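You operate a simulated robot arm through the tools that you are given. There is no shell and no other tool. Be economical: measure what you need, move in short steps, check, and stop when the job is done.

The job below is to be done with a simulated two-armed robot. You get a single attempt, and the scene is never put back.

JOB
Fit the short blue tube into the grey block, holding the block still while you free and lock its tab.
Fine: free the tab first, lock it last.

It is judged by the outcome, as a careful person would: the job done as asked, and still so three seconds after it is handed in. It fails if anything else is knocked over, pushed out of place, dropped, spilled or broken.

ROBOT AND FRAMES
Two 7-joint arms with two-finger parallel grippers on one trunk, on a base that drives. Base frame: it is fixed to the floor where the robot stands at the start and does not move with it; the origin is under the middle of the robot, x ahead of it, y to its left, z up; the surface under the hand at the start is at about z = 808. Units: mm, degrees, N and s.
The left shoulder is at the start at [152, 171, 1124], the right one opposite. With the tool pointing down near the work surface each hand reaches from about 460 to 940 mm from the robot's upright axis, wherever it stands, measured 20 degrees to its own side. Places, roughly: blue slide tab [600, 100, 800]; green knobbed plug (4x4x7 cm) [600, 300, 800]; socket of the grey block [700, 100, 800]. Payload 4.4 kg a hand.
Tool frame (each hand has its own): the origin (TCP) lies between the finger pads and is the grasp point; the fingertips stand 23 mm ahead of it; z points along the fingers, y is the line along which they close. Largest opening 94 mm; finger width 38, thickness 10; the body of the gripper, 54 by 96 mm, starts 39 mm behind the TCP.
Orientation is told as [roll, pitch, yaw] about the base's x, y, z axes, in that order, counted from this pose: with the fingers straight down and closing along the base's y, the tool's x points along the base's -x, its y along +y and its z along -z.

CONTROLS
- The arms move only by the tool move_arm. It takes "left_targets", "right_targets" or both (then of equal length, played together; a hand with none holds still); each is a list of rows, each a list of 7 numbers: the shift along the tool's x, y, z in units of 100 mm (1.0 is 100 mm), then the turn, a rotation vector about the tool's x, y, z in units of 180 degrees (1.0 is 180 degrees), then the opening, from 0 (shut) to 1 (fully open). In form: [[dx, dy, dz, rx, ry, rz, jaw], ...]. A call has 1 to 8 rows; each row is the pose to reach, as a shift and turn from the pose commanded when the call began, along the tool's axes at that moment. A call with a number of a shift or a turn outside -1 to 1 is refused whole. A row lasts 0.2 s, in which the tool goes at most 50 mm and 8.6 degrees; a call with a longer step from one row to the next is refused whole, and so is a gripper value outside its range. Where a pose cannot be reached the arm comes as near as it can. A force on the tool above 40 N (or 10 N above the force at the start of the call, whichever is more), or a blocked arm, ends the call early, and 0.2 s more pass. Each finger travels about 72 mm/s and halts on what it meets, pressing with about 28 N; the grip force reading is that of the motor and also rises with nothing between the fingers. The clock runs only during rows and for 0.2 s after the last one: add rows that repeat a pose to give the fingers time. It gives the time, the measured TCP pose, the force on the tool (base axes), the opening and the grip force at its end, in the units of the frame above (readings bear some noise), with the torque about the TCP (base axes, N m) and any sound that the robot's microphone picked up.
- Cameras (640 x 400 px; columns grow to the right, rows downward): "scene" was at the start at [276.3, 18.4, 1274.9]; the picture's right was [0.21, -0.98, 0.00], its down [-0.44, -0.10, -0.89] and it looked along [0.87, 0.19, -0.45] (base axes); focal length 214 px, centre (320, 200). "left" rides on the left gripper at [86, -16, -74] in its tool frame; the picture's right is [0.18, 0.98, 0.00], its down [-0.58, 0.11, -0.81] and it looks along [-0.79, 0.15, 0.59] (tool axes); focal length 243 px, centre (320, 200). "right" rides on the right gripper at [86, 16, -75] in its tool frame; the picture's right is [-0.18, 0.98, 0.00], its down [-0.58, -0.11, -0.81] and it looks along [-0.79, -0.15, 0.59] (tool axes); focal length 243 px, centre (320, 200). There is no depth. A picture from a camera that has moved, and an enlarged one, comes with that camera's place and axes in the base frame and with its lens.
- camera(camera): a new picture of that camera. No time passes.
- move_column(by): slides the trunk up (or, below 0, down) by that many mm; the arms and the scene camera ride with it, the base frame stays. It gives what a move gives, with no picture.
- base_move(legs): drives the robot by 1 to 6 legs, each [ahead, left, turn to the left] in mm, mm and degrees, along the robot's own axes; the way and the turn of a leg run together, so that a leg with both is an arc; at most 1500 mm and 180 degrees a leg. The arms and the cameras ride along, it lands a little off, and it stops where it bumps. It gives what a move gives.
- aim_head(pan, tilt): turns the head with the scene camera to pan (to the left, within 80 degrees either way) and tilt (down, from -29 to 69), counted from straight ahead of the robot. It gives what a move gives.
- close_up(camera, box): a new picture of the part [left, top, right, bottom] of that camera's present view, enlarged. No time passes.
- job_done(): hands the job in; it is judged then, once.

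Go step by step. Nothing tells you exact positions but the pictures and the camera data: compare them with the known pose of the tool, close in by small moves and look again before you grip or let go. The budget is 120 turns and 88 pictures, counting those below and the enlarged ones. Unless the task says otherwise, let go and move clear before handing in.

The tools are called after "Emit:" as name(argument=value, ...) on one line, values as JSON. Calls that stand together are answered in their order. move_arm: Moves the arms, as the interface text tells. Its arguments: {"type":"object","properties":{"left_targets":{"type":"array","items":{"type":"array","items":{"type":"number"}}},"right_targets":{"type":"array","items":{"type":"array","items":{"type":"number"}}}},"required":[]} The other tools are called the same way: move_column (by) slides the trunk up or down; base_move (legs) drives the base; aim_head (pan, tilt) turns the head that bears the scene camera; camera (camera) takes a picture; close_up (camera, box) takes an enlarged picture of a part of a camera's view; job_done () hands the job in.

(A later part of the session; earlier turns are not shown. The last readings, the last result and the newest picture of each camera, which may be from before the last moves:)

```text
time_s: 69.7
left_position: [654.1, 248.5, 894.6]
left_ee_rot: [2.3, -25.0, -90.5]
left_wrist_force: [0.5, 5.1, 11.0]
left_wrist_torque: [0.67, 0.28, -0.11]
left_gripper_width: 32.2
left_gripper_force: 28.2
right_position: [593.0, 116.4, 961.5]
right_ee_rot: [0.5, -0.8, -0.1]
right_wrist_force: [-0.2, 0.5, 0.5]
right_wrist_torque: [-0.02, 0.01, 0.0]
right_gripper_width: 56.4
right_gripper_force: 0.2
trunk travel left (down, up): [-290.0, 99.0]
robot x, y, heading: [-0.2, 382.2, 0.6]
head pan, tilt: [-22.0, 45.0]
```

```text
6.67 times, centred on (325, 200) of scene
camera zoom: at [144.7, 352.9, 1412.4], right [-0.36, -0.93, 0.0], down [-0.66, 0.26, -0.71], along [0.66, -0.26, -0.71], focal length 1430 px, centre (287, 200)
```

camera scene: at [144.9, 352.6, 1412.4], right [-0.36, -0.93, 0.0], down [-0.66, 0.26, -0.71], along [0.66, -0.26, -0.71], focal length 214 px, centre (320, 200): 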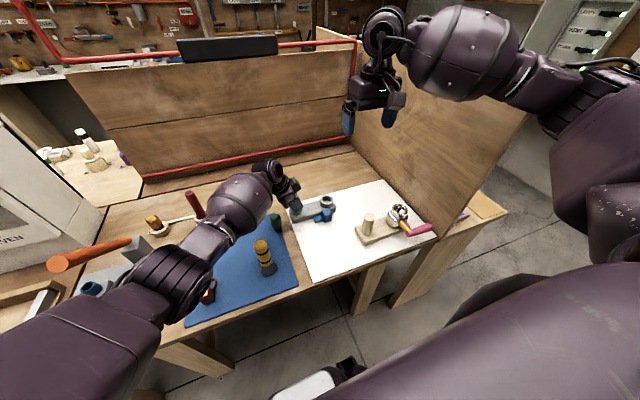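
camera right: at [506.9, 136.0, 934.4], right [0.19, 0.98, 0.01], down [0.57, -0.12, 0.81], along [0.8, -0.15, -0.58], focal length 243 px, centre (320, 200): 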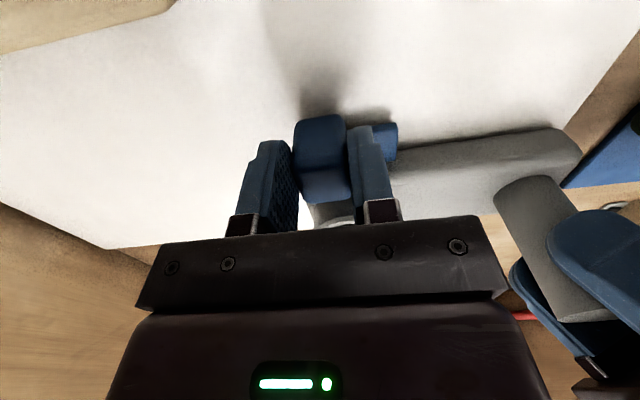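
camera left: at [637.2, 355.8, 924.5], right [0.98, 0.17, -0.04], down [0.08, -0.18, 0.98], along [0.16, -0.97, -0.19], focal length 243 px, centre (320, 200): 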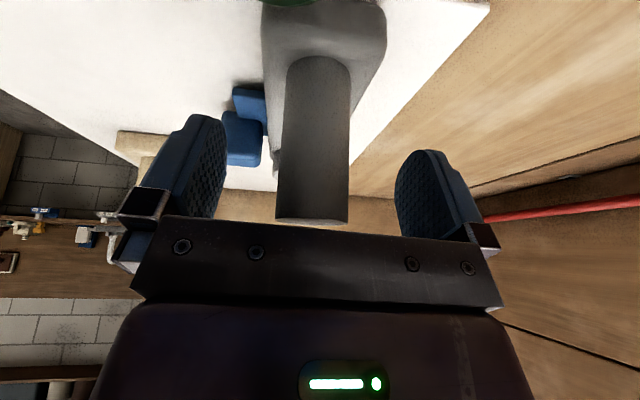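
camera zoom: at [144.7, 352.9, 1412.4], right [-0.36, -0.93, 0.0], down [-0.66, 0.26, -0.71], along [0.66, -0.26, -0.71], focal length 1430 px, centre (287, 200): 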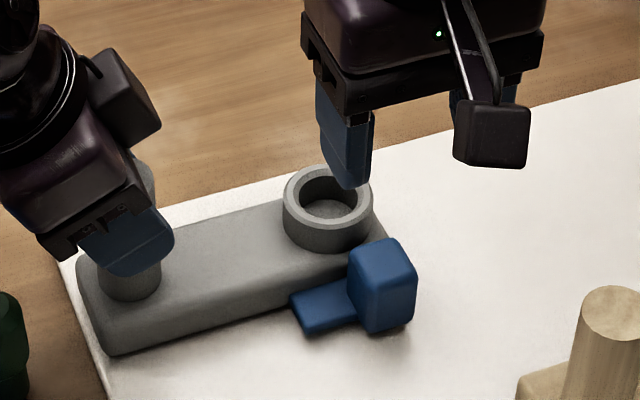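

The tab is open and the socket clear. Now the left hand lets go of the post and backs away the way it came.

Emit:
move_arm(left_targets=[[0, 0, 0, 0, 0, 0, 0.6], [0, 0, 0, 0, 0, 0, 1], [0, 0, 0, 0, 0, 0, 1], [0, 0, -0.3, 0, 0, 0, 1], [0, 0, -0.6, 0, 0, 0, 1], [0, 0, -1.0, 0, 0, 0, 1]])

Emit:
move_arm(left_targets=[[-0.14, 0, -0.3, 0, 0, 0, 1], [-0.28, 0, -0.6, 0, 0, 0, 1], [-0.42, 0, -0.9, 0, 0, 0, 1]])

Emit:
move_arm(left_targets=[[0.0, -0.3, -0.15, 0, 0.04, 0, 1], [0.0, -0.6, -0.35, 0, 0.08, 0, 1], [0.05, -0.85, -0.6, 0, 0.12, 0, 1], [0.1, -1.0, -0.8, 0, 0.14, 0, 1]])

Emit:
move_arm(left_targets=[[0.2, -0.2, 0, 0, 0, -0.045, 1], [0.4, -0.4, 0, 0, 0, -0.09, 1], [0.6, -0.6, 0, 0, 0, -0.135, 1], [0.8, -0.8, 0, 0, 0, -0.18, 1], [1.0, -0.8, 0, 0, 0, -0.225, 1], [1.0, -0.8, 0, 0, 0, -0.25, 1]])

Emit:
aim_head(pan=5, tilt=45)

Emit:
camera(camera="scene")

```text
time_s: 71.1
left_position: [650.6, 290.8, 985.4]
left_ee_rot: [2.1, -25.1, -90.5]
left_wrist_force: [-0.5, 0.2, -0.8]
left_wrist_torque: [0.0, 0.01, 0.0]
left_gripper_width: 94.1
left_gripper_force: 0.0
right_position: [591.9, 116.9, 962.6]
right_ee_rot: [0.5, -0.7, -0.2]
right_wrist_force: [0.0, -0.9, 0.0]
right_wrist_torque: [-0.02, 0.02, 0.01]
right_gripper_width: 56.4
right_gripper_force: 0.0
trunk travel left (down, up): [-290.0, 99.0]
robot x, y, heading: [2.3, 380.7, 0.7]
head pan, tilt: [-22.0, 45.0]
```

```text
time_s: 71.9
left_position: [647.7, 291.7, 1085.9]
left_ee_rot: [2.1, -25.0, -90.4]
left_wrist_force: [-0.1, -0.6, -0.6]
left_wrist_torque: [-0.03, 0.04, 0.04]
left_gripper_width: 94.2
left_gripper_force: 0.0
right_position: [592.7, 115.7, 961.9]
right_ee_rot: [0.5, -0.7, 0.0]
right_wrist_force: [-0.8, 0.4, 0.8]
right_wrist_torque: [-0.02, 0.03, 0.0]
right_gripper_width: 56.2
right_gripper_force: 0.1
trunk travel left (down, up): [-290.0, 99.0]
robot x, y, heading: [2.0, 381.4, 0.5]
head pan, tilt: [-22.0, 45.0]
```

```text
time_s: 72.9
left_position: [545.4, 332.6, 1151.0]
left_ee_rot: [1.8, 0.3, -89.5]
left_wrist_force: [0.5, 0.2, -0.3]
left_wrist_torque: [0.01, 0.01, 0.0]
left_gripper_width: 93.9
left_gripper_force: 0.1
right_position: [592.6, 116.5, 962.3]
right_ee_rot: [0.5, -0.6, -0.1]
right_wrist_force: [-0.3, -0.2, 0.0]
right_wrist_torque: [0.0, -0.01, -0.01]
right_gripper_width: 56.5
right_gripper_force: 0.2
trunk travel left (down, up): [-290.0, 99.0]
robot x, y, heading: [2.5, 383.6, 0.6]
head pan, tilt: [-22.0, 45.0]
```

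```text
time_s: 74.3
left_position: [466.2, 431.6, 1147.7]
left_ee_rot: [1.4, -1.2, -44.5]
left_wrist_force: [-0.4, -0.9, -0.4]
left_wrist_torque: [0.03, 0.0, 0.0]
left_gripper_width: 93.9
left_gripper_force: 0.1
right_position: [593.3, 116.3, 961.9]
right_ee_rot: [0.5, -0.8, -0.2]
right_wrist_force: [0.7, -0.2, -0.7]
right_wrist_torque: [0.02, -0.02, 0.02]
right_gripper_width: 56.2
right_gripper_force: 0.0
trunk travel left (down, up): [-290.0, 99.0]
robot x, y, heading: [1.7, 381.6, 0.7]
head pan, tilt: [-22.0, 45.0]
```

```text
time_s: 75.2
left_position: [465.6, 432.8, 1149.0]
left_ee_rot: [1.5, -1.4, -44.6]
left_wrist_force: [-0.8, 0.0, 1.2]
left_wrist_torque: [0.04, 0.0, -0.02]
left_gripper_width: 94.1
left_gripper_force: 0.1
right_position: [593.0, 115.1, 961.8]
right_ee_rot: [0.6, -0.6, -0.1]
right_wrist_force: [-0.3, 0.3, 0.1]
right_wrist_torque: [0.01, -0.04, 0.02]
right_gripper_width: 56.4
right_gripper_force: 0.1
trunk travel left (down, up): [-290.0, 99.0]
robot x, y, heading: [2.5, 385.5, 0.5]
head pan, tilt: [5.0, 45.0]
```

```text
28 pictures are left
camera scene: at [150.6, 390.0, 1412.3], right [0.1, -1.0, 0.0], down [-0.7, -0.07, -0.71], along [0.7, 0.07, -0.71], focal length 214 px, centre (320, 200)
```

scene: 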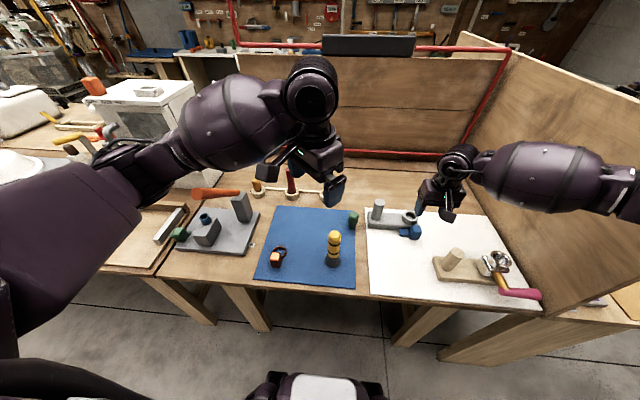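

The lever is fine and the block is undisturbed. Next I'll bring the right hand over to the blue tube, lifting the left hand out of the way.

Emit:
move_arm(right_targets=[[-0.1, 0.1, -0.4, 0, 0, 0, 0.7], [-0.4, 0.4, -0.6, 0, 0, 0, 0.7], [-0.65, 0.65, -0.8, 0, 0, 0, 0.7], [-0.85, 0.85, -0.9, 0, 0, 0, 0.7], [-1.0, 1.0, -0.9, 0, 0, 0, 0.7]], left_targets=[[0, 0, -0.2, 0, 0, 0, 1], [0, 0, -0.4, 0, 0, 0, 1], [0, 0, -0.6, 0, 0, 0, 1], [0, 0, -0.8, 0, 0, 0, 1], [0, 0, -0.9, 0, 0, 0, 1]])

Emit:
move_arm(right_targets=[[-0.2, 0.3, 0, 0, 0, 0, 0.7], [-0.4, 0.6, 0, 0, 0, 0, 0.7], [-0.6, 0.9, 0, 0, 0, 0, 0.7], [-0.64, 1.0, 0, 0, 0, 0, 0.7]])

Emit:
camera(camera="right")

Emit:
camera(camera="scene")

```text
time_s: 76.4
left_position: [461.5, 432.6, 1237.9]
left_ee_rot: [1.5, -1.3, -44.6]
left_wrist_force: [-0.9, 0.8, -0.7]
left_wrist_torque: [0.02, 0.02, -0.01]
left_gripper_width: 94.1
left_gripper_force: 0.2
right_position: [691.7, 215.3, 1055.4]
right_ee_rot: [0.4, -0.7, -0.1]
right_wrist_force: [0.3, -0.2, -0.2]
right_wrist_torque: [0.02, -0.02, -0.02]
right_gripper_width: 65.9
right_gripper_force: 0.0
trunk travel left (down, up): [-290.0, 99.0]
robot x, y, heading: [3.1, 381.2, 0.5]
head pan, tilt: [5.0, 45.0]
```

```text
time_s: 77.4
left_position: [460.9, 429.9, 1237.1]
left_ee_rot: [1.5, -1.2, -44.5]
left_wrist_force: [0.4, 0.0, 0.7]
left_wrist_torque: [-0.01, -0.01, 0.02]
left_gripper_width: 94.0
left_gripper_force: 0.1
right_position: [753.8, 313.7, 1054.5]
right_ee_rot: [0.5, -0.7, -0.3]
right_wrist_force: [-0.1, 1.3, 0.5]
right_wrist_torque: [0.01, 0.03, 0.02]
right_gripper_width: 65.7
right_gripper_force: 0.2
trunk travel left (down, up): [-290.0, 99.0]
robot x, y, heading: [4.0, 382.4, 0.5]
head pan, tilt: [5.0, 45.0]
```

```text
27 pictures are left
camera right: at [667.9, 329.6, 1128.6], right [0.19, 0.98, 0.01], down [0.57, -0.12, 0.81], along [0.8, -0.15, -0.58], focal length 243 px, centre (320, 200)
```

right: 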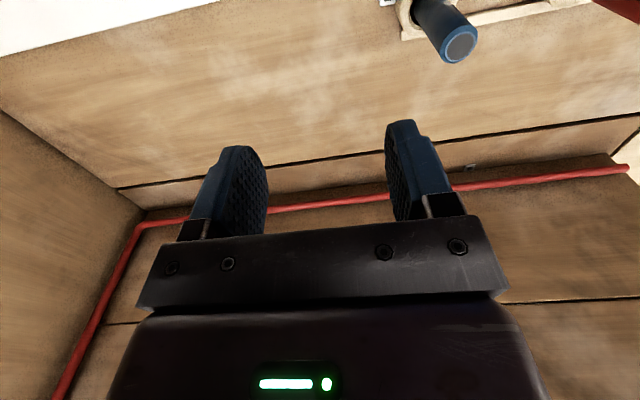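

```text
26 pictures are left
camera scene: at [150.4, 389.5, 1412.3], right [0.1, -1.0, 0.0], down [-0.7, -0.07, -0.71], along [0.7, 0.07, -0.71], focal length 214 px, centre (320, 200)
```

scene: 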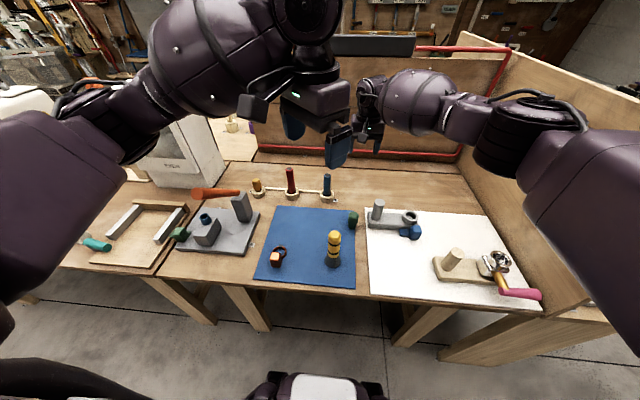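

Emit:
move_arm(right_targets=[[0, 0.35, 0, 0, 0, 0, 0.7], [-0.02, 0.7, 0, 0, 0, 0, 0.7], [-0.05, 1.0, 0, 0, 0, 0, 0.7], [-0.05, 1.0, 0.3, 0, 0, 0, 0.7], [-0.05, 1.0, 0.5, 0, 0, 0, 0.7], [-0.05, 1.0, 0.5, 0, 0, 0, 0.7]])

Emit:
camera(camera="right")

Emit:
close_up(camera="scene", box=[270, 100, 400, 210])

```text
time_s: 78.8
left_position: [461.4, 430.0, 1237.4]
left_ee_rot: [1.5, -1.4, -44.6]
left_wrist_force: [-0.1, 0.0, 0.0]
left_wrist_torque: [-0.02, 0.01, 0.01]
left_gripper_width: 94.0
left_gripper_force: 0.0
right_position: [748.1, 413.5, 1009.3]
right_ee_rot: [0.4, -0.6, -0.2]
right_wrist_force: [0.0, 1.1, -0.2]
right_wrist_torque: [0.02, 0.01, 0.04]
right_gripper_width: 65.8
right_gripper_force: 0.0
right hand out of reach, approached as far as the arm can: row 3, 4, 5, 6
trunk travel left (down, up): [-290.0, 99.0]
robot x, y, heading: [5.0, 382.6, 0.6]
head pan, tilt: [5.0, 45.0]
```

```text
25 pictures are left
camera right: at [662.0, 429.1, 1082.9], right [0.19, 0.98, 0.01], down [0.57, -0.12, 0.81], along [0.8, -0.15, -0.58], focal length 243 px, centre (320, 200)
```

right: 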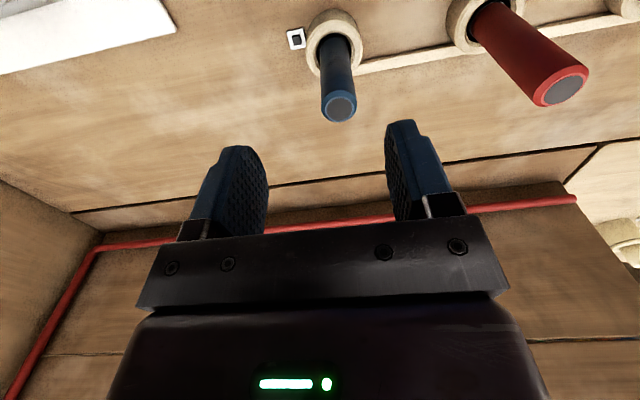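

```text
3.64 times, centred on (335, 155) of scene
camera zoom: at [150.9, 389.6, 1412.3], right [0.1, -1.0, 0.0], down [-0.7, -0.07, -0.71], along [0.7, 0.07, -0.71], focal length 780 px, centre (266, 364)
```

zoom: 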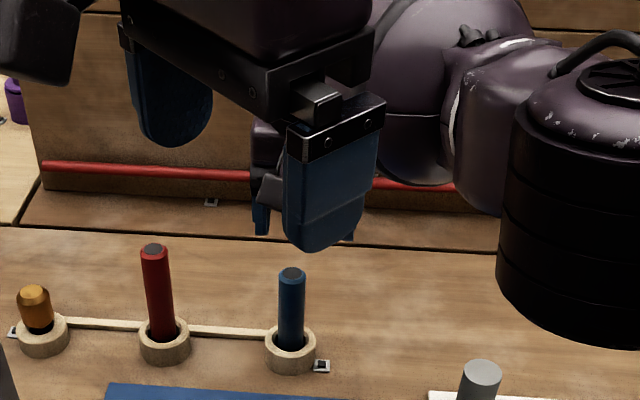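

The tube is at about [761,424], top about z 927; the right arm is just out of reach at this height, so I'll lower the trunk by 60 and align.

Emit:
move_column(by=-60)

Emit:
move_arm(right_targets=[[0, 0.1, -0.1, 0, 0, 0, 0.7], [0, 0.1, -0.1, 0, 0, 0, 0.7]])

```text
time_s: 79.8
left_position: [458.5, 431.3, 1178.8]
left_ee_rot: [1.6, -1.4, -44.5]
left_wrist_force: [-0.5, 0.1, 0.0]
left_wrist_torque: [0.02, -0.05, -0.01]
left_gripper_width: 94.0
left_gripper_force: 0.0
right_position: [747.0, 413.7, 952.1]
right_ee_rot: [0.5, -1.0, -0.1]
right_wrist_force: [-0.3, 0.1, 1.0]
right_wrist_torque: [0.0, -0.03, 0.01]
right_gripper_width: 65.9
right_gripper_force: 0.1
trunk travel left (down, up): [-230.0, 159.0]
robot x, y, heading: [7.8, 377.6, 0.7]
head pan, tilt: [5.0, 45.0]
```

```text
time_s: 80.4
left_position: [461.2, 431.1, 1177.2]
left_ee_rot: [1.5, -1.3, -44.6]
left_wrist_force: [0.6, -0.3, 0.5]
left_wrist_torque: [0.0, 0.0, -0.01]
left_gripper_width: 94.1
left_gripper_force: 0.1
right_position: [749.3, 421.9, 959.5]
right_ee_rot: [0.4, -0.7, -0.2]
right_wrist_force: [0.7, -0.6, 0.5]
right_wrist_torque: [-0.02, 0.01, -0.03]
right_gripper_width: 65.7
right_gripper_force: 0.0
trunk travel left (down, up): [-230.0, 159.0]
robot x, y, heading: [-0.6, 380.5, 0.6]
head pan, tilt: [5.0, 45.0]
```

Emit:
move_arm(right_targets=[[-0.11, 0.02, 0, 0, 0, 0, 0.7], [-0.11, 0.02, 0, 0, 0, 0, 0.7]])

Emit:
camera(camera="right")

```text
time_s: 81.0
left_position: [460.7, 430.3, 1177.5]
left_ee_rot: [1.5, -1.3, -44.6]
left_wrist_force: [-0.6, -0.5, 0.3]
left_wrist_torque: [0.02, 0.02, -0.01]
left_gripper_width: 94.1
left_gripper_force: 0.1
right_position: [757.8, 423.8, 959.6]
right_ee_rot: [0.5, -0.7, -0.2]
right_wrist_force: [0.0, 0.3, -0.7]
right_wrist_torque: [0.01, -0.01, -0.02]
right_gripper_width: 65.8
right_gripper_force: 0.1
trunk travel left (down, up): [-230.0, 159.0]
robot x, y, heading: [1.7, 382.8, 0.5]
head pan, tilt: [5.0, 45.0]
```

```text
23 pictures are left
camera right: at [672.2, 440.4, 1033.6], right [0.19, 0.98, 0.01], down [0.57, -0.12, 0.81], along [0.8, -0.14, -0.58], focal length 243 px, centre (320, 200)
```

right: 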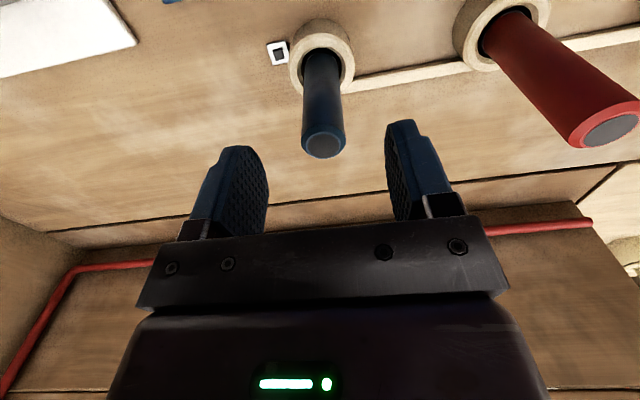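

Emit:
move_arm(right_targets=[[-0.05, 0.02, 0.15, 0, 0, 0, 0.7], [-0.05, 0.02, 0.35, 0, 0, 0, 0.7], [-0.05, 0.02, 0.53, 0, 0, 0, 0.7], [-0.05, 0.02, 0.53, 0, 0, 0, 0.7]])

Emit:
camera(camera="right")

```text
time_s: 82.0
left_position: [461.6, 432.5, 1176.9]
left_ee_rot: [1.4, -1.3, -44.7]
left_wrist_force: [0.6, 0.5, 0.0]
left_wrist_torque: [0.0, 0.0, 0.0]
left_gripper_width: 94.0
left_gripper_force: 0.1
right_position: [757.0, 425.1, 900.7]
right_ee_rot: [0.0, 0.4, 0.0]
right_wrist_force: [-0.1, -0.2, -0.3]
right_wrist_torque: [-0.01, 0.0, -0.02]
right_gripper_width: 65.8
right_gripper_force: 0.1
right hand out of reach, approached as far as the arm can: row 3, 4
trunk travel left (down, up): [-230.0, 159.0]
robot x, y, heading: [1.5, 383.8, 0.6]
head pan, tilt: [5.0, 45.0]
```

```text
22 pictures are left
camera right: at [672.9, 442.8, 975.1], right [0.18, 0.98, 0.0], down [0.59, -0.11, 0.8], along [0.79, -0.15, -0.6], focal length 243 px, centre (320, 200)
```

right: 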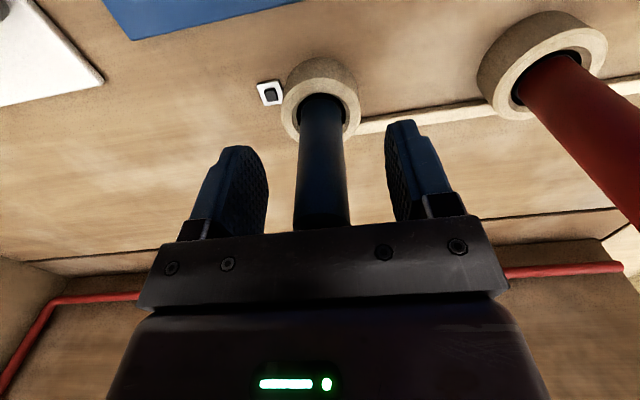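

The tube stands centred between the right fingers. Closing on it, then lifting straight up.

Emit:
move_arm(right_targets=[[0, 0, 0, 0, 0, 0, 0.5], [0, 0, 0, 0, 0, 0, 0.3], [0, 0, 0, 0, 0, 0, 0.2], [0, 0, 0, 0, 0, 0, 0.2]])

Emit:
move_arm(right_targets=[[0, 0, -0.2, 0, 0, 0, 0.2], [0, 0, -0.4, 0, 0, 0, 0.2], [0.0, 0, -0.7, 0, 0, 0, 0.2], [0.0, 0, -1.0, 0, 0, 0, 0.2]])

Emit:
camera(camera="right")

Emit:
close_up(camera="scene", box=[270, 100, 440, 240])

```text
time_s: 83.0
left_position: [461.5, 432.6, 1176.5]
left_ee_rot: [1.5, -1.3, -44.6]
left_wrist_force: [-0.2, -0.7, 0.3]
left_wrist_torque: [0.0, 0.01, -0.02]
left_gripper_width: 93.9
left_gripper_force: 0.1
right_position: [757.9, 425.5, 900.8]
right_ee_rot: [0.1, 0.3, 0.0]
right_wrist_force: [-0.4, 0.4, 0.9]
right_wrist_torque: [0.01, -0.02, -0.01]
right_gripper_width: 26.9
right_gripper_force: 28.0
trunk travel left (down, up): [-230.0, 159.0]
robot x, y, heading: [1.2, 385.7, 0.8]
head pan, tilt: [5.0, 45.0]
```

```text
time_s: 84.0
left_position: [461.0, 430.5, 1178.5]
left_ee_rot: [1.5, -1.4, -44.6]
left_wrist_force: [-1.4, -0.1, 0.4]
left_wrist_torque: [-0.05, -0.01, 0.02]
left_gripper_width: 94.0
left_gripper_force: 0.0
right_position: [762.4, 426.3, 1009.2]
right_ee_rot: [0.5, -0.7, -0.1]
right_wrist_force: [0.5, 0.1, -0.4]
right_wrist_torque: [-0.02, 0.0, 0.01]
right_gripper_width: 26.8
right_gripper_force: 28.0
trunk travel left (down, up): [-230.0, 159.0]
robot x, y, heading: [0.2, 379.6, 0.3]
head pan, tilt: [5.0, 45.0]
```

```text
21 pictures are left
camera right: at [677.0, 442.4, 1082.3], right [0.19, 0.98, 0.01], down [0.57, -0.12, 0.81], along [0.8, -0.15, -0.58], focal length 243 px, centre (320, 200)
```

right: 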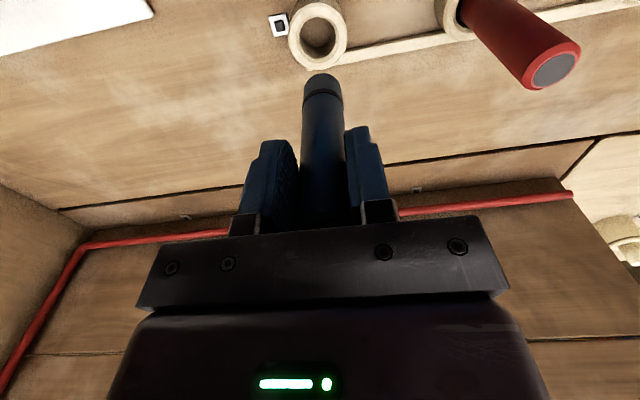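

```text
2.86 times, centred on (355, 170) of scene
camera zoom: at [185.2, 390.5, 1349.1], right [0.1, -1.0, 0.0], down [-0.7, -0.07, -0.71], along [0.7, 0.07, -0.71], focal length 613 px, centre (220, 286)
```

zoom: 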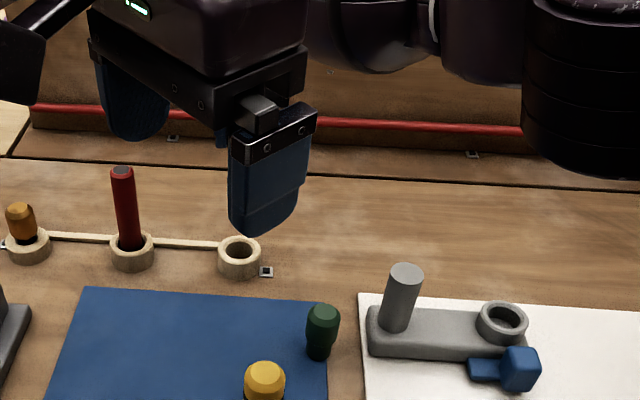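

The tube is out of the rack, held upright. I'll carry it round the back of the post to above the socket.

Emit:
move_arm(right_targets=[[0, -0.35, -0.1, 0, 0, 0, 0.2], [0, -0.7, -0.15, 0, 0, 0, 0.2], [0, -1.0, -0.15, 0, 0, 0, 0.2]])

Emit:
move_arm(right_targets=[[0, -0.35, 0, 0, 0, 0, 0.2], [0, -0.7, 0, 0, 0, 0, 0.2], [0, -1.0, 0, 0, 0, 0, 0.2]])

Emit:
move_arm(right_targets=[[0.15, -0.3, 0, 0, 0, 0, 0.2], [0.4, -0.6, 0, 0, 0, 0, 0.2], [0.7, -0.85, 0, 0, 0, 0, 0.2], [1.0, -0.95, 0, 0, 0, 0, 0.2], [1.0, -0.95, 0, 0, 0, 0, 0.2]])

Emit:
aim_head(pan=-28, tilt=45)

Emit:
camera(camera="right")

Emit:
close_up(camera="scene", box=[260, 130, 380, 230])

```text
time_s: 84.8
left_position: [460.4, 429.3, 1176.8]
left_ee_rot: [1.6, -1.1, -44.5]
left_wrist_force: [0.9, 0.6, 0.4]
left_wrist_torque: [0.01, -0.02, -0.03]
left_gripper_width: 94.2
left_gripper_force: 0.0
right_position: [761.2, 324.5, 1022.9]
right_ee_rot: [0.4, -0.7, -0.2]
right_wrist_force: [-0.1, -0.3, -0.5]
right_wrist_torque: [0.02, 0.0, 0.0]
right_gripper_width: 27.1
right_gripper_force: 28.0
trunk travel left (down, up): [-230.0, 159.0]
robot x, y, heading: [0.9, 383.7, 0.9]
head pan, tilt: [5.0, 45.0]
```

```text
time_s: 85.6
left_position: [461.9, 430.4, 1177.0]
left_ee_rot: [1.5, -1.2, -44.7]
left_wrist_force: [-0.1, -1.7, 0.5]
left_wrist_torque: [0.0, 0.02, -0.02]
left_gripper_width: 93.8
left_gripper_force: 0.2
right_position: [763.1, 224.1, 1021.2]
right_ee_rot: [0.6, -0.6, -0.1]
right_wrist_force: [0.0, -1.3, -0.1]
right_wrist_torque: [0.01, 0.01, 0.03]
right_gripper_width: 26.7
right_gripper_force: 28.1
trunk travel left (down, up): [-230.0, 159.0]
robot x, y, heading: [1.4, 384.2, 0.4]
head pan, tilt: [5.0, 45.0]
```

```text
time_s: 86.8
left_position: [461.6, 430.9, 1177.1]
left_ee_rot: [1.4, -1.3, -44.6]
left_wrist_force: [-1.0, 0.8, 0.1]
left_wrist_torque: [-0.02, 0.0, 0.01]
left_gripper_width: 93.8
left_gripper_force: 0.1
right_position: [660.9, 132.0, 1017.2]
right_ee_rot: [0.5, -0.8, -0.2]
right_wrist_force: [-0.1, 0.4, -1.4]
right_wrist_torque: [0.01, 0.0, -0.02]
right_gripper_width: 27.0
right_gripper_force: 28.5
trunk travel left (down, up): [-230.0, 159.0]
robot x, y, heading: [-1.6, 388.7, 0.6]
head pan, tilt: [5.0, 45.0]
```

```text
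time_s: 87.8
left_position: [460.4, 431.2, 1177.0]
left_ee_rot: [1.5, -1.3, -44.7]
left_wrist_force: [0.3, -0.2, 0.5]
left_wrist_torque: [0.0, 0.02, 0.01]
left_gripper_width: 94.0
left_gripper_force: 0.0
right_position: [660.6, 132.4, 1016.9]
right_ee_rot: [0.5, -0.7, 0.0]
right_wrist_force: [0.3, 0.2, -1.0]
right_wrist_torque: [0.02, 0.0, -0.02]
right_gripper_width: 26.9
right_gripper_force: 27.7
trunk travel left (down, up): [-230.0, 159.0]
robot x, y, heading: [5.9, 383.4, 0.4]
head pan, tilt: [-28.0, 45.0]
```

```text
19 pictures are left
camera right: at [574.5, 148.8, 1091.0], right [0.19, 0.98, 0.01], down [0.57, -0.12, 0.81], along [0.8, -0.15, -0.58], focal length 243 px, centre (320, 200)
```

right: 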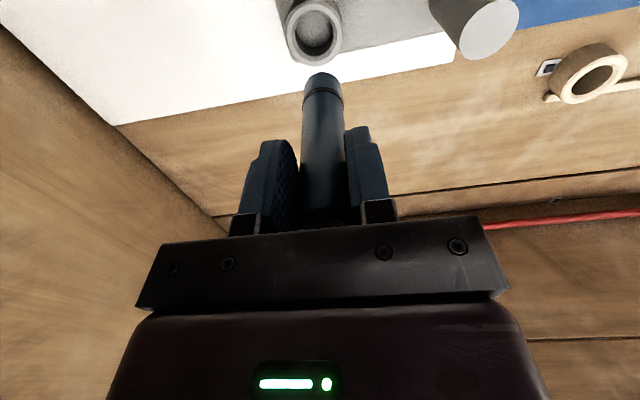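

```text
4.00 times, centred on (320, 180) of scene
camera zoom: at [177.1, 345.2, 1348.9], right [-0.46, -0.89, 0.0], down [-0.63, 0.32, -0.71], along [0.63, -0.32, -0.71], focal length 858 px, centre (320, 280)
```

zoom: 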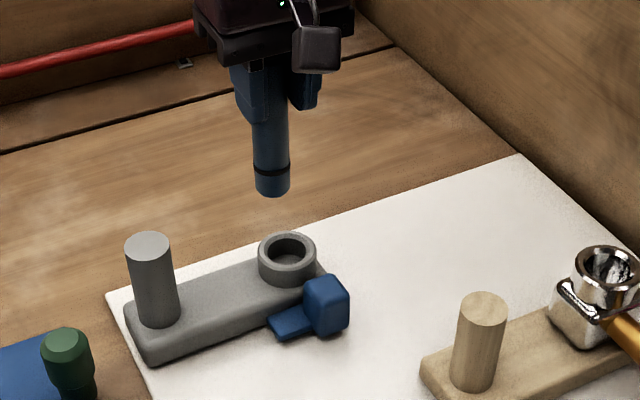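

Tube bottom is at about [671,134,916] and the socket's mouth at about [659,130,854]. I'll correct by (−12,−4), lower to just above the ring and look again.

Emit:
move_arm(right_targets=[[0.06, -0.02, 0.1, 0, 0, 0, 0.2], [0.125, -0.04, 0.3, 0, 0, 0, 0.2], [0.125, -0.04, 0.47, 0, 0, 0, 0.2], [0.125, -0.04, 0.47, 0, 0, 0, 0.2]])

Emit:
close_up(camera="right", box=[240, 0, 400, 120])

Emit:
close_up(camera="scene", box=[275, 150, 365, 210])

```text
time_s: 88.8
left_position: [460.6, 430.1, 1177.3]
left_ee_rot: [1.4, -1.3, -44.6]
left_wrist_force: [0.0, -0.1, -0.8]
left_wrist_torque: [-0.02, 0.0, 0.0]
left_gripper_width: 94.2
left_gripper_force: 0.1
right_position: [650.2, 129.2, 971.9]
right_ee_rot: [0.5, -0.8, -0.1]
right_wrist_force: [-0.3, 0.1, -0.6]
right_wrist_torque: [-0.01, 0.05, 0.01]
right_gripper_width: 26.8
right_gripper_force: 27.6
trunk travel left (down, up): [-230.0, 159.0]
robot x, y, heading: [1.7, 380.9, 0.6]
head pan, tilt: [-28.0, 45.0]
```

```text
3.33 times, centred on (320, 60) of right
camera zoom: at [563.4, 145.4, 1044.5], right [0.19, 0.98, 0.01], down [0.57, -0.12, 0.81], along [0.8, -0.14, -0.58], focal length 809 px, centre (320, 667)
```

zoom: 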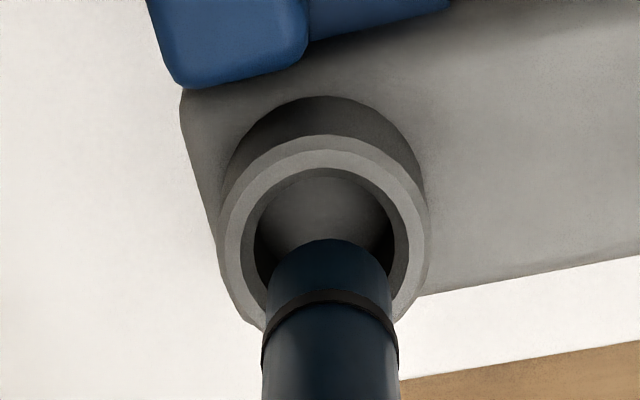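

```text
6.67 times, centred on (320, 180) of scene
camera zoom: at [176.8, 345.2, 1349.0], right [-0.46, -0.89, 0.0], down [-0.63, 0.32, -0.71], along [0.63, -0.33, -0.71], focal length 1430 px, centre (320, 333)
```

zoom: 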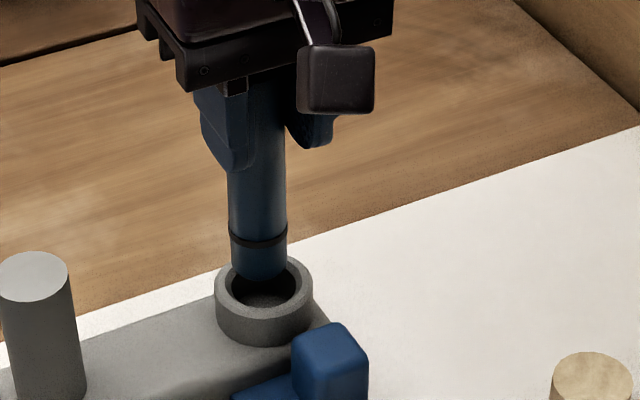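

Nearly centred; the hole leaves about 4 mm of margin. I'll shift 3.5 mm toward −x and lower gently.

Emit:
move_arm(right_targets=[[0.035, 0, 0.05, 0, 0, 0, 0.2], [0.035, 0, 0.12, 0, 0, 0, 0.2], [0.035, 0, 0.18, 0, 0, 0, 0.2], [0.035, 0, 0.24, 0, 0, 0, 0.2], [0.035, 0, 0.28, 0, 0, 0, 0.2]])

Emit:
close_up(camera="right", box=[240, 0, 400, 120])

```text
time_s: 90.0
left_position: [461.9, 431.7, 1177.0]
left_ee_rot: [1.6, -1.3, -44.6]
left_wrist_force: [0.7, -0.1, -0.7]
left_wrist_torque: [0.01, 0.0, -0.02]
left_gripper_width: 93.9
left_gripper_force: 0.0
right_position: [648.2, 129.4, 941.5]
right_ee_rot: [0.5, -0.7, -0.3]
right_wrist_force: [-0.2, -0.2, -0.5]
right_wrist_torque: [-0.03, 0.09, 0.01]
right_gripper_width: 27.0
right_gripper_force: 28.4
trunk travel left (down, up): [-230.0, 159.0]
robot x, y, heading: [4.3, 382.7, 0.7]
head pan, tilt: [-28.0, 45.0]
```

```text
3.33 times, centred on (320, 60) of right
camera zoom: at [561.4, 144.7, 1016.1], right [0.19, 0.98, 0.01], down [0.57, -0.12, 0.81], along [0.8, -0.15, -0.58], focal length 809 px, centre (320, 667)
```

zoom: 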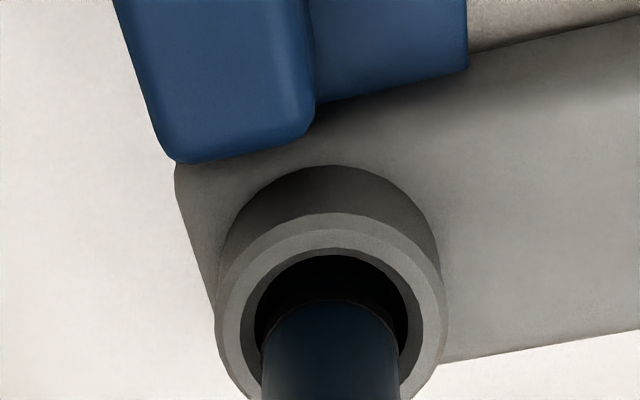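

The tube end is inside the socket without touching. Lowering until it seats.

Emit:
move_arm(right_targets=[[0, 0, 0.05, 0, 0, 0, 0.2], [0, 0, 0.1, 0, 0, 0, 0.2], [0, 0, 0.15, 0, 0, 0, 0.2], [0, 0, 0.2, 0, 0, 0, 0.2], [0, 0, 0.25, 0, 0, 0, 0.2], [0, 0, 0.3, 0, 0, 0, 0.2]])

```text
time_s: 91.4
left_position: [457.7, 431.6, 1179.1]
left_ee_rot: [1.7, -1.6, -44.5]
left_wrist_force: [0.6, 0.1, 0.2]
left_wrist_torque: [-0.01, 0.02, 0.06]
left_gripper_width: 94.0
left_gripper_force: 0.1
right_position: [647.3, 126.9, 917.0]
right_ee_rot: [0.5, -1.1, -0.2]
right_wrist_force: [-3.9, -4.1, 36.5]
right_wrist_torque: [-0.47, -0.17, -0.09]
right_gripper_width: 26.6
right_gripper_force: 28.1
trunk travel left (down, up): [-230.0, 159.0]
robot x, y, heading: [0.7, 384.2, 0.5]
head pan, tilt: [-28.0, 45.0]
```

Contact at 36 N: the tube has seated about 37 mm deep. I'll ease off, release and rise.

Emit:
move_arm(right_targets=[[0, 0, -0.05, 0, 0, 0, 0.2], [0, 0, -0.05, 0, 0, 0, 0.4], [0, 0, -0.05, 0, 0, 0, 0.7], [0, 0, -0.05, 0, 0, 0, 0.7], [0, 0, -0.4, 0, 0, 0, 0.7], [0, 0, -0.8, 0, 0, 0, 0.7], [0, 0, -1.0, 0, 0, 0, 0.7]])

Emit:
close_up(camera="scene", box=[260, 140, 380, 230])

```text
time_s: 93.0
left_position: [460.8, 430.9, 1177.2]
left_ee_rot: [1.5, -1.2, -44.7]
left_wrist_force: [0.7, -0.2, -0.7]
left_wrist_torque: [0.0, 0.0, 0.04]
left_gripper_width: 94.3
left_gripper_force: 0.0
right_position: [645.3, 127.1, 1013.4]
right_ee_rot: [0.5, -0.7, -0.1]
right_wrist_force: [0.3, 0.6, 0.6]
right_wrist_torque: [-0.01, 0.0, 0.06]
right_gripper_width: 65.7
right_gripper_force: 0.1
trunk travel left (down, up): [-230.0, 159.0]
robot x, y, heading: [3.4, 382.8, 0.6]
head pan, tilt: [-28.0, 45.0]
```

```text
4.44 times, centred on (320, 185) of scene
camera zoom: at [176.9, 345.2, 1348.8], right [-0.46, -0.89, 0.0], down [-0.63, 0.32, -0.71], along [0.63, -0.33, -0.71], focal length 953 px, centre (320, 267)
```

zoom: 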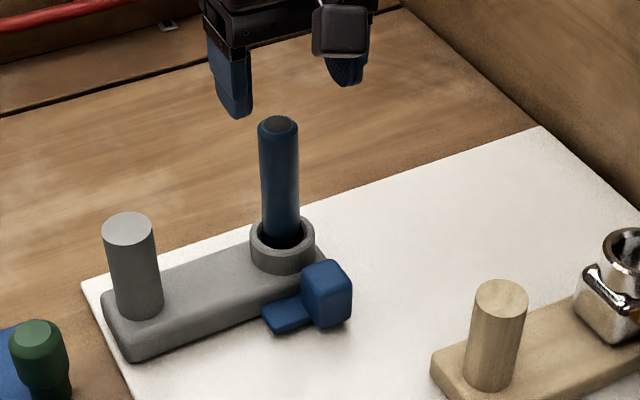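

The tube is in. Now I'll restore the trunk height, move the right hand over the tab, and bring the left hand back to the post by the proven path.

Emit:
move_column(by=60)

Emit:
move_arm(right_targets=[[0.3, -0.1, 0, 0, 0, 0, 0.6], [0.52, -0.11, 0, 0, 0, 0, 0.6], [0.52, -0.11, 0, 0, 0, 0, 0.6]], left_targets=[[-0.2, 0, 0, 0, 0, 0, 1], [-0.4, 0, 0, 0, 0, 0, 1], [-0.55, 0, 0, 0, 0, 0, 1]])

Emit:
move_arm(left_targets=[[-0.2, 0.0, 0.1, 0, 0, 0.045, 1], [-0.4, 0.0, 0.2, 0, 0, 0.09, 1], [-0.6, 0.05, 0.3, 0, 0, 0.135, 1], [-0.8, 0.1, 0.4, 0, 0, 0.18, 1], [-1.0, 0.1, 0.6, 0, 0, 0.225, 1], [-1.0, 0.1, 0.7, 0, 0, 0.25, 1]])

```text
time_s: 94.0
left_position: [462.9, 430.5, 1236.4]
left_ee_rot: [1.4, -1.2, -44.6]
left_wrist_force: [0.1, 0.0, 0.3]
left_wrist_torque: [0.0, 0.04, -0.01]
left_gripper_width: 94.1
left_gripper_force: 0.1
right_position: [646.4, 127.4, 1072.3]
right_ee_rot: [0.5, -0.6, -0.1]
right_wrist_force: [0.0, -0.5, -0.1]
right_wrist_torque: [0.0, 0.01, 0.01]
right_gripper_width: 66.2
right_gripper_force: 0.1
trunk travel left (down, up): [-290.0, 99.0]
robot x, y, heading: [2.2, 380.1, 0.5]
head pan, tilt: [-28.0, 45.0]
```

```text
time_s: 94.8
left_position: [501.0, 390.9, 1239.3]
left_ee_rot: [1.5, -1.4, -44.6]
left_wrist_force: [0.5, 0.3, -0.4]
left_wrist_torque: [0.03, 0.03, 0.01]
left_gripper_width: 93.9
left_gripper_force: 0.0
right_position: [594.0, 115.4, 1072.8]
right_ee_rot: [0.6, -0.6, -0.1]
right_wrist_force: [-0.5, -0.2, 0.6]
right_wrist_torque: [0.02, -0.02, 0.0]
right_gripper_width: 56.5
right_gripper_force: 0.1
trunk travel left (down, up): [-290.0, 99.0]
robot x, y, heading: [7.3, 382.9, 0.5]
head pan, tilt: [-28.0, 45.0]
```

```text
time_s: 96.2
left_position: [581.2, 328.6, 1168.9]
left_ee_rot: [2.0, 0.0, -89.8]
left_wrist_force: [-0.2, 0.9, -0.5]
left_wrist_torque: [0.0, -0.02, -0.01]
left_gripper_width: 93.8
left_gripper_force: 0.0
right_position: [593.9, 115.5, 1071.3]
right_ee_rot: [0.5, -0.7, 0.0]
right_wrist_force: [0.5, -0.6, 0.8]
right_wrist_torque: [0.01, 0.0, -0.01]
right_gripper_width: 56.3
right_gripper_force: 0.1
trunk travel left (down, up): [-290.0, 99.0]
robot x, y, heading: [-2.8, 383.0, 0.5]
head pan, tilt: [-28.0, 45.0]
```

Emit:
move_arm(left_targets=[[-0.06, 0.22, 0.25, 0, -0.04, 0, 1], [-0.12, 0.44, 0.5, 0, -0.08, 0, 1], [-0.2, 0.6, 0.75, 0, -0.12, 0, 1], [-0.24, 0.7, 0.89, 0, -0.14, 0, 1], [-0.24, 0.7, 0.89, 0, -0.14, 0, 1]])

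Emit:
move_arm(left_targets=[[0.1, 0, 0.3, 0, 0, 0, 1], [0.2, 0, 0.65, 0, 0, 0, 1], [0.3, 0, 1.0, 0, 0, 0, 1], [0.3, 0, 1.0, 0, 0, 0, 1]])

Emit:
camera(camera="left")

```text
time_s: 97.4
left_position: [654.5, 306.4, 1082.7]
left_ee_rot: [2.2, -25.0, -90.4]
left_wrist_force: [-0.9, 0.0, 0.2]
left_wrist_torque: [0.0, 0.02, -0.05]
left_gripper_width: 94.0
left_gripper_force: 0.1
right_position: [593.9, 116.2, 1072.5]
right_ee_rot: [0.4, -0.8, -0.1]
right_wrist_force: [-0.3, -0.6, -0.4]
right_wrist_torque: [0.0, -0.02, 0.03]
right_gripper_width: 56.4
right_gripper_force: 0.0
trunk travel left (down, up): [-290.0, 99.0]
robot x, y, heading: [2.8, 380.2, 0.4]
head pan, tilt: [-28.0, 45.0]
```

```text
time_s: 98.4
left_position: [654.6, 292.4, 980.6]
left_ee_rot: [2.1, -25.1, -90.6]
left_wrist_force: [-0.4, -0.7, 0.2]
left_wrist_torque: [-0.03, 0.02, 0.0]
left_gripper_width: 94.0
left_gripper_force: 0.1
right_position: [594.2, 115.9, 1073.1]
right_ee_rot: [0.5, -0.6, -0.1]
right_wrist_force: [0.6, 0.7, -0.4]
right_wrist_torque: [0.04, 0.03, 0.0]
right_gripper_width: 56.3
right_gripper_force: 0.2
trunk travel left (down, up): [-290.0, 99.0]
robot x, y, heading: [3.2, 384.7, 0.6]
head pan, tilt: [-28.0, 45.0]
```

```text
13 pictures are left
camera left: at [638.7, 401.3, 1010.6], right [0.98, 0.17, -0.04], down [0.08, -0.18, 0.98], along [0.16, -0.97, -0.19], focal length 243 px, centre (320, 200)
```

left: 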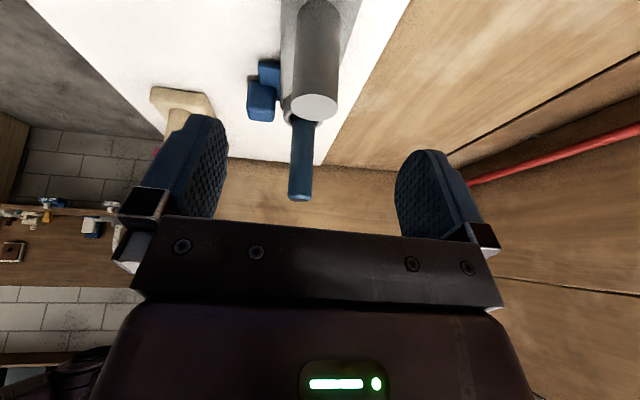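

The post again lies between the fingers. Going down on it and closing.

Emit:
move_arm(left_targets=[[0, 0, 0.3, 0, 0, 0, 1], [-0.02, 0, 0.6, 0, 0, 0, 1], [-0.04, 0, 0.85, 0, 0, 0, 1], [-0.04, 0, 0.96, 0, 0, 0, 1], [-0.04, 0, 0.96, 0, 0, 0, 0.6], [-0.04, 0, 0.96, 0, 0, 0, 0.4], [-0.04, 0, 0.96, 0, 0, 0, 0.28], [-0.04, 0, 0.96, 0, 0, 0, 0.28]])

Emit:
move_arm(right_targets=[[0, 0, 0.4, 0, 0, 0, 0.6], [0, 0, 0.8, 0, 0, 0, 0.6], [0, 0, 1.0, 0, 0, 0, 0.6], [0, 0, 1.0, 0, 0, 0, 0.6]])

Emit:
camera(camera="right")

Emit:
close_up(camera="scene", box=[260, 130, 380, 230])

```text
time_s: 100.2
left_position: [658.6, 246.9, 896.5]
left_ee_rot: [2.1, -25.2, -90.5]
left_wrist_force: [-2.1, -0.6, 3.0]
left_wrist_torque: [-0.04, 0.31, -0.09]
left_gripper_width: 32.3
left_gripper_force: 27.9
right_position: [593.4, 114.2, 1072.6]
right_ee_rot: [0.4, -0.7, -0.1]
right_wrist_force: [0.8, 0.3, -1.0]
right_wrist_torque: [0.0, -0.01, -0.04]
right_gripper_width: 56.1
right_gripper_force: 0.0
trunk travel left (down, up): [-290.0, 99.0]
robot x, y, heading: [1.2, 380.9, 0.5]
head pan, tilt: [-28.0, 45.0]
```

```text
time_s: 101.2
left_position: [658.2, 246.7, 897.2]
left_ee_rot: [2.2, -25.0, -90.5]
left_wrist_force: [-1.7, 0.1, 4.0]
left_wrist_torque: [-0.22, 0.35, -0.18]
left_gripper_width: 32.2
left_gripper_force: 27.6
right_position: [594.3, 116.9, 972.4]
right_ee_rot: [0.5, -0.7, -0.1]
right_wrist_force: [0.0, -0.7, -0.4]
right_wrist_torque: [0.0, -0.03, -0.02]
right_gripper_width: 56.3
right_gripper_force: 0.0
trunk travel left (down, up): [-290.0, 99.0]
robot x, y, heading: [5.7, 376.6, 0.6]
head pan, tilt: [-28.0, 45.0]
```

```text
12 pictures are left
camera right: at [507.8, 132.8, 1045.7], right [0.19, 0.98, 0.01], down [0.57, -0.12, 0.81], along [0.8, -0.15, -0.58], focal length 243 px, centre (320, 200)
```

right: 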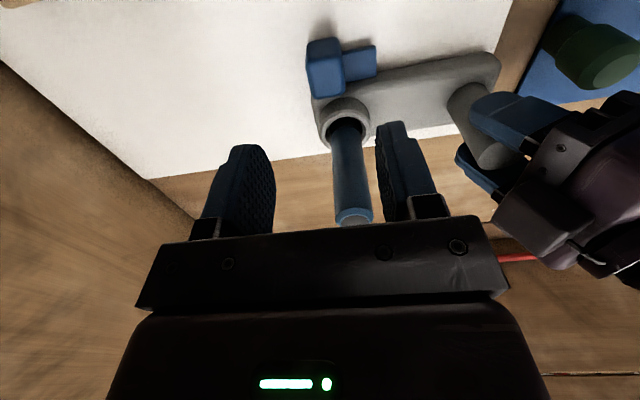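

```text
4.00 times, centred on (320, 180) of scene
camera zoom: at [141.3, 344.9, 1412.4], right [-0.46, -0.89, 0.0], down [-0.63, 0.32, -0.71], along [0.63, -0.33, -0.71], focal length 858 px, centre (320, 280)
```

zoom: 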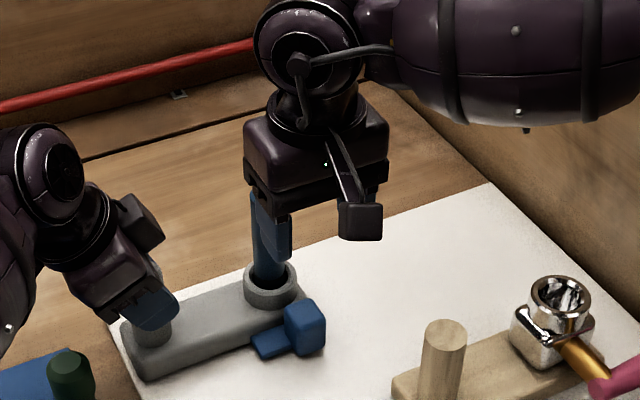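

The knob is at about [606,120] and the left hand holds the post. I'll lower the right hand onto the knob.

Emit:
move_arm(right_targets=[[-0.03, 0.02, 0.4, 0, 0, 0, 0.6], [-0.03, 0.03, 0.75, 0, 0, 0, 0.6], [-0.03, 0.03, 0.9, 0, 0, 0, 0.6], [-0.03, 0.03, 0.9, 0, 0, 0, 0.6]])

Emit:
camera(camera="right")

```text
time_s: 101.8
left_position: [657.5, 246.3, 896.8]
left_ee_rot: [1.9, -25.1, -90.2]
left_wrist_force: [-3.7, 2.3, 7.7]
left_wrist_torque: [0.32, 1.33, 0.12]
left_gripper_width: 32.1
left_gripper_force: 28.3
right_position: [604.9, 123.5, 910.4]
right_ee_rot: [0.9, -2.2, -0.2]
right_wrist_force: [-2.9, -0.5, 12.9]
right_wrist_torque: [0.1, -0.78, 0.02]
right_gripper_width: 56.6
right_gripper_force: 0.0
trunk travel left (down, up): [-290.0, 99.0]
robot x, y, heading: [-3.7, 383.8, 0.6]
head pan, tilt: [-28.0, 45.0]
stopped in row 3 (right hand): the force on the tool passed its limit at 53 N (the readings are from after the stop); the commanded pose is now the measured one
```

```text
10 pictures are left
camera right: at [516.9, 138.7, 981.8], right [0.18, 0.98, 0.02], down [0.55, -0.12, 0.82], along [0.81, -0.14, -0.56], focal length 243 px, centre (320, 200)
```

right: 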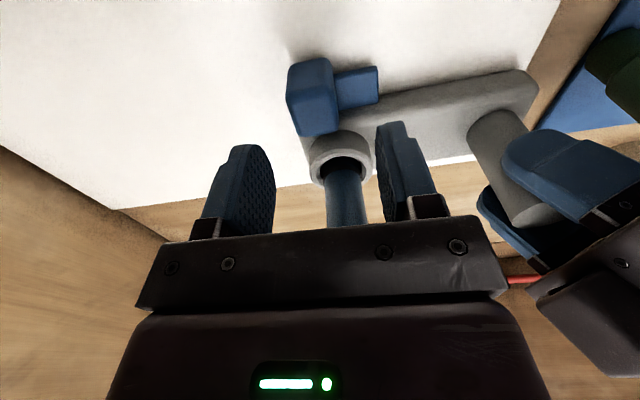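

The gripper body touched the tube's top because the hand was too far forward. I'll rise, lean the hand back about 22° (body away from the tube), and check the tube.

Emit:
move_arm(right_targets=[[0, 0, -0.3, 0, 0, 0, 0.6], [0.1, -0.03, -0.5, 0, -0.03, 0, 0.6], [0.15, -0.035, -0.5, 0, -0.07, 0, 0.6], [0.15, -0.035, -0.4, 0, -0.11, 0, 0.6], [0.15, -0.035, -0.3, 0, -0.115, 0, 0.6], [0.15, -0.035, -0.3, 0, -0.115, 0, 0.6]])

Emit:
close_up(camera="scene", box=[260, 140, 380, 230])

Emit:
camera(camera="right")

```text
time_s: 103.2
left_position: [658.5, 246.3, 895.9]
left_ee_rot: [2.0, -25.1, -90.3]
left_wrist_force: [0.4, -1.9, 22.1]
left_wrist_torque: [-0.24, 0.6, 0.11]
left_gripper_width: 32.1
left_gripper_force: 27.9
right_position: [587.3, 118.7, 936.8]
right_ee_rot: [1.0, -22.5, -0.4]
right_wrist_force: [-1.0, 1.1, 0.5]
right_wrist_torque: [-0.02, 0.01, -0.01]
right_gripper_width: 56.3
right_gripper_force: 0.0
trunk travel left (down, up): [-290.0, 99.0]
robot x, y, heading: [4.2, 380.6, 0.9]
head pan, tilt: [-28.0, 45.0]
```

```text
4.44 times, centred on (320, 185) of scene
camera zoom: at [140.3, 344.8, 1412.6], right [-0.46, -0.89, 0.0], down [-0.63, 0.33, -0.71], along [0.63, -0.33, -0.71], focal length 953 px, centre (320, 267)
```

zoom: 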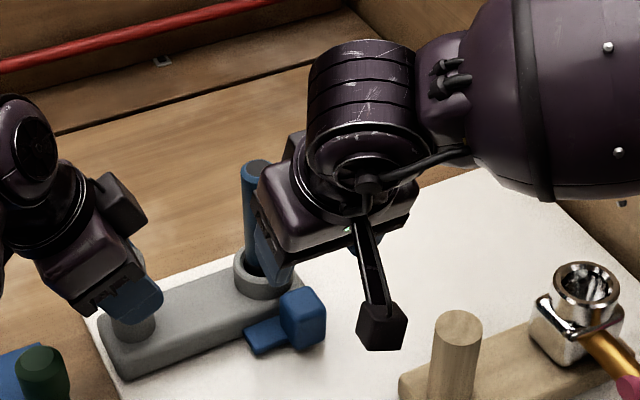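

```text
8 pictures are left
camera right: at [480.6, 134.1, 973.2], right [0.17, 0.98, 0.09], down [0.23, -0.13, 0.97], along [0.96, -0.15, -0.24], focal length 243 px, centre (320, 200)
```

right: 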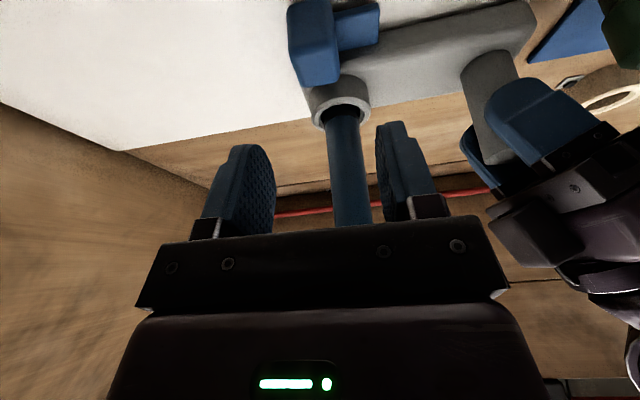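

Tube upright and in place, block steady; the knob is at about [601,121]. Lowering with the leaned hand, then closing on the knob.

Emit:
move_arm(right_targets=[[0.09, 0.02, 0.24, 0, 0, 0, 0.6], [0.17, 0.02, 0.48, 0, 0, 0, 0.6], [0.25, 0.02, 0.7, 0, 0, 0, 0.6], [0.25, 0.02, 0.7, 0, 0, 0, 0.6]])

Emit:
camera(camera="right")

```text
time_s: 104.2
left_position: [657.1, 247.6, 893.5]
left_ee_rot: [2.0, -24.9, -90.3]
left_wrist_force: [1.2, -3.5, 19.3]
left_wrist_torque: [-0.35, 0.57, 0.21]
left_gripper_width: 31.9
left_gripper_force: 28.1
right_position: [592.2, 122.1, 862.6]
right_ee_rot: [1.0, -22.6, -0.4]
right_wrist_force: [0.5, 0.6, -0.1]
right_wrist_torque: [0.02, 0.01, 0.02]
right_gripper_width: 56.4
right_gripper_force: 0.1
trunk travel left (down, up): [-290.0, 99.0]
robot x, y, heading: [5.6, 382.4, 0.7]
head pan, tilt: [-28.0, 45.0]
```

```text
7 pictures are left
camera right: at [485.5, 138.4, 898.5], right [0.17, 0.98, 0.09], down [0.23, -0.13, 0.97], along [0.96, -0.15, -0.24], focal length 243 px, centre (320, 200)
```

right: 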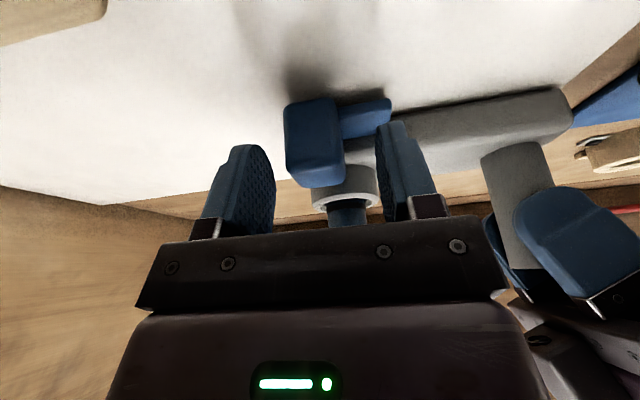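

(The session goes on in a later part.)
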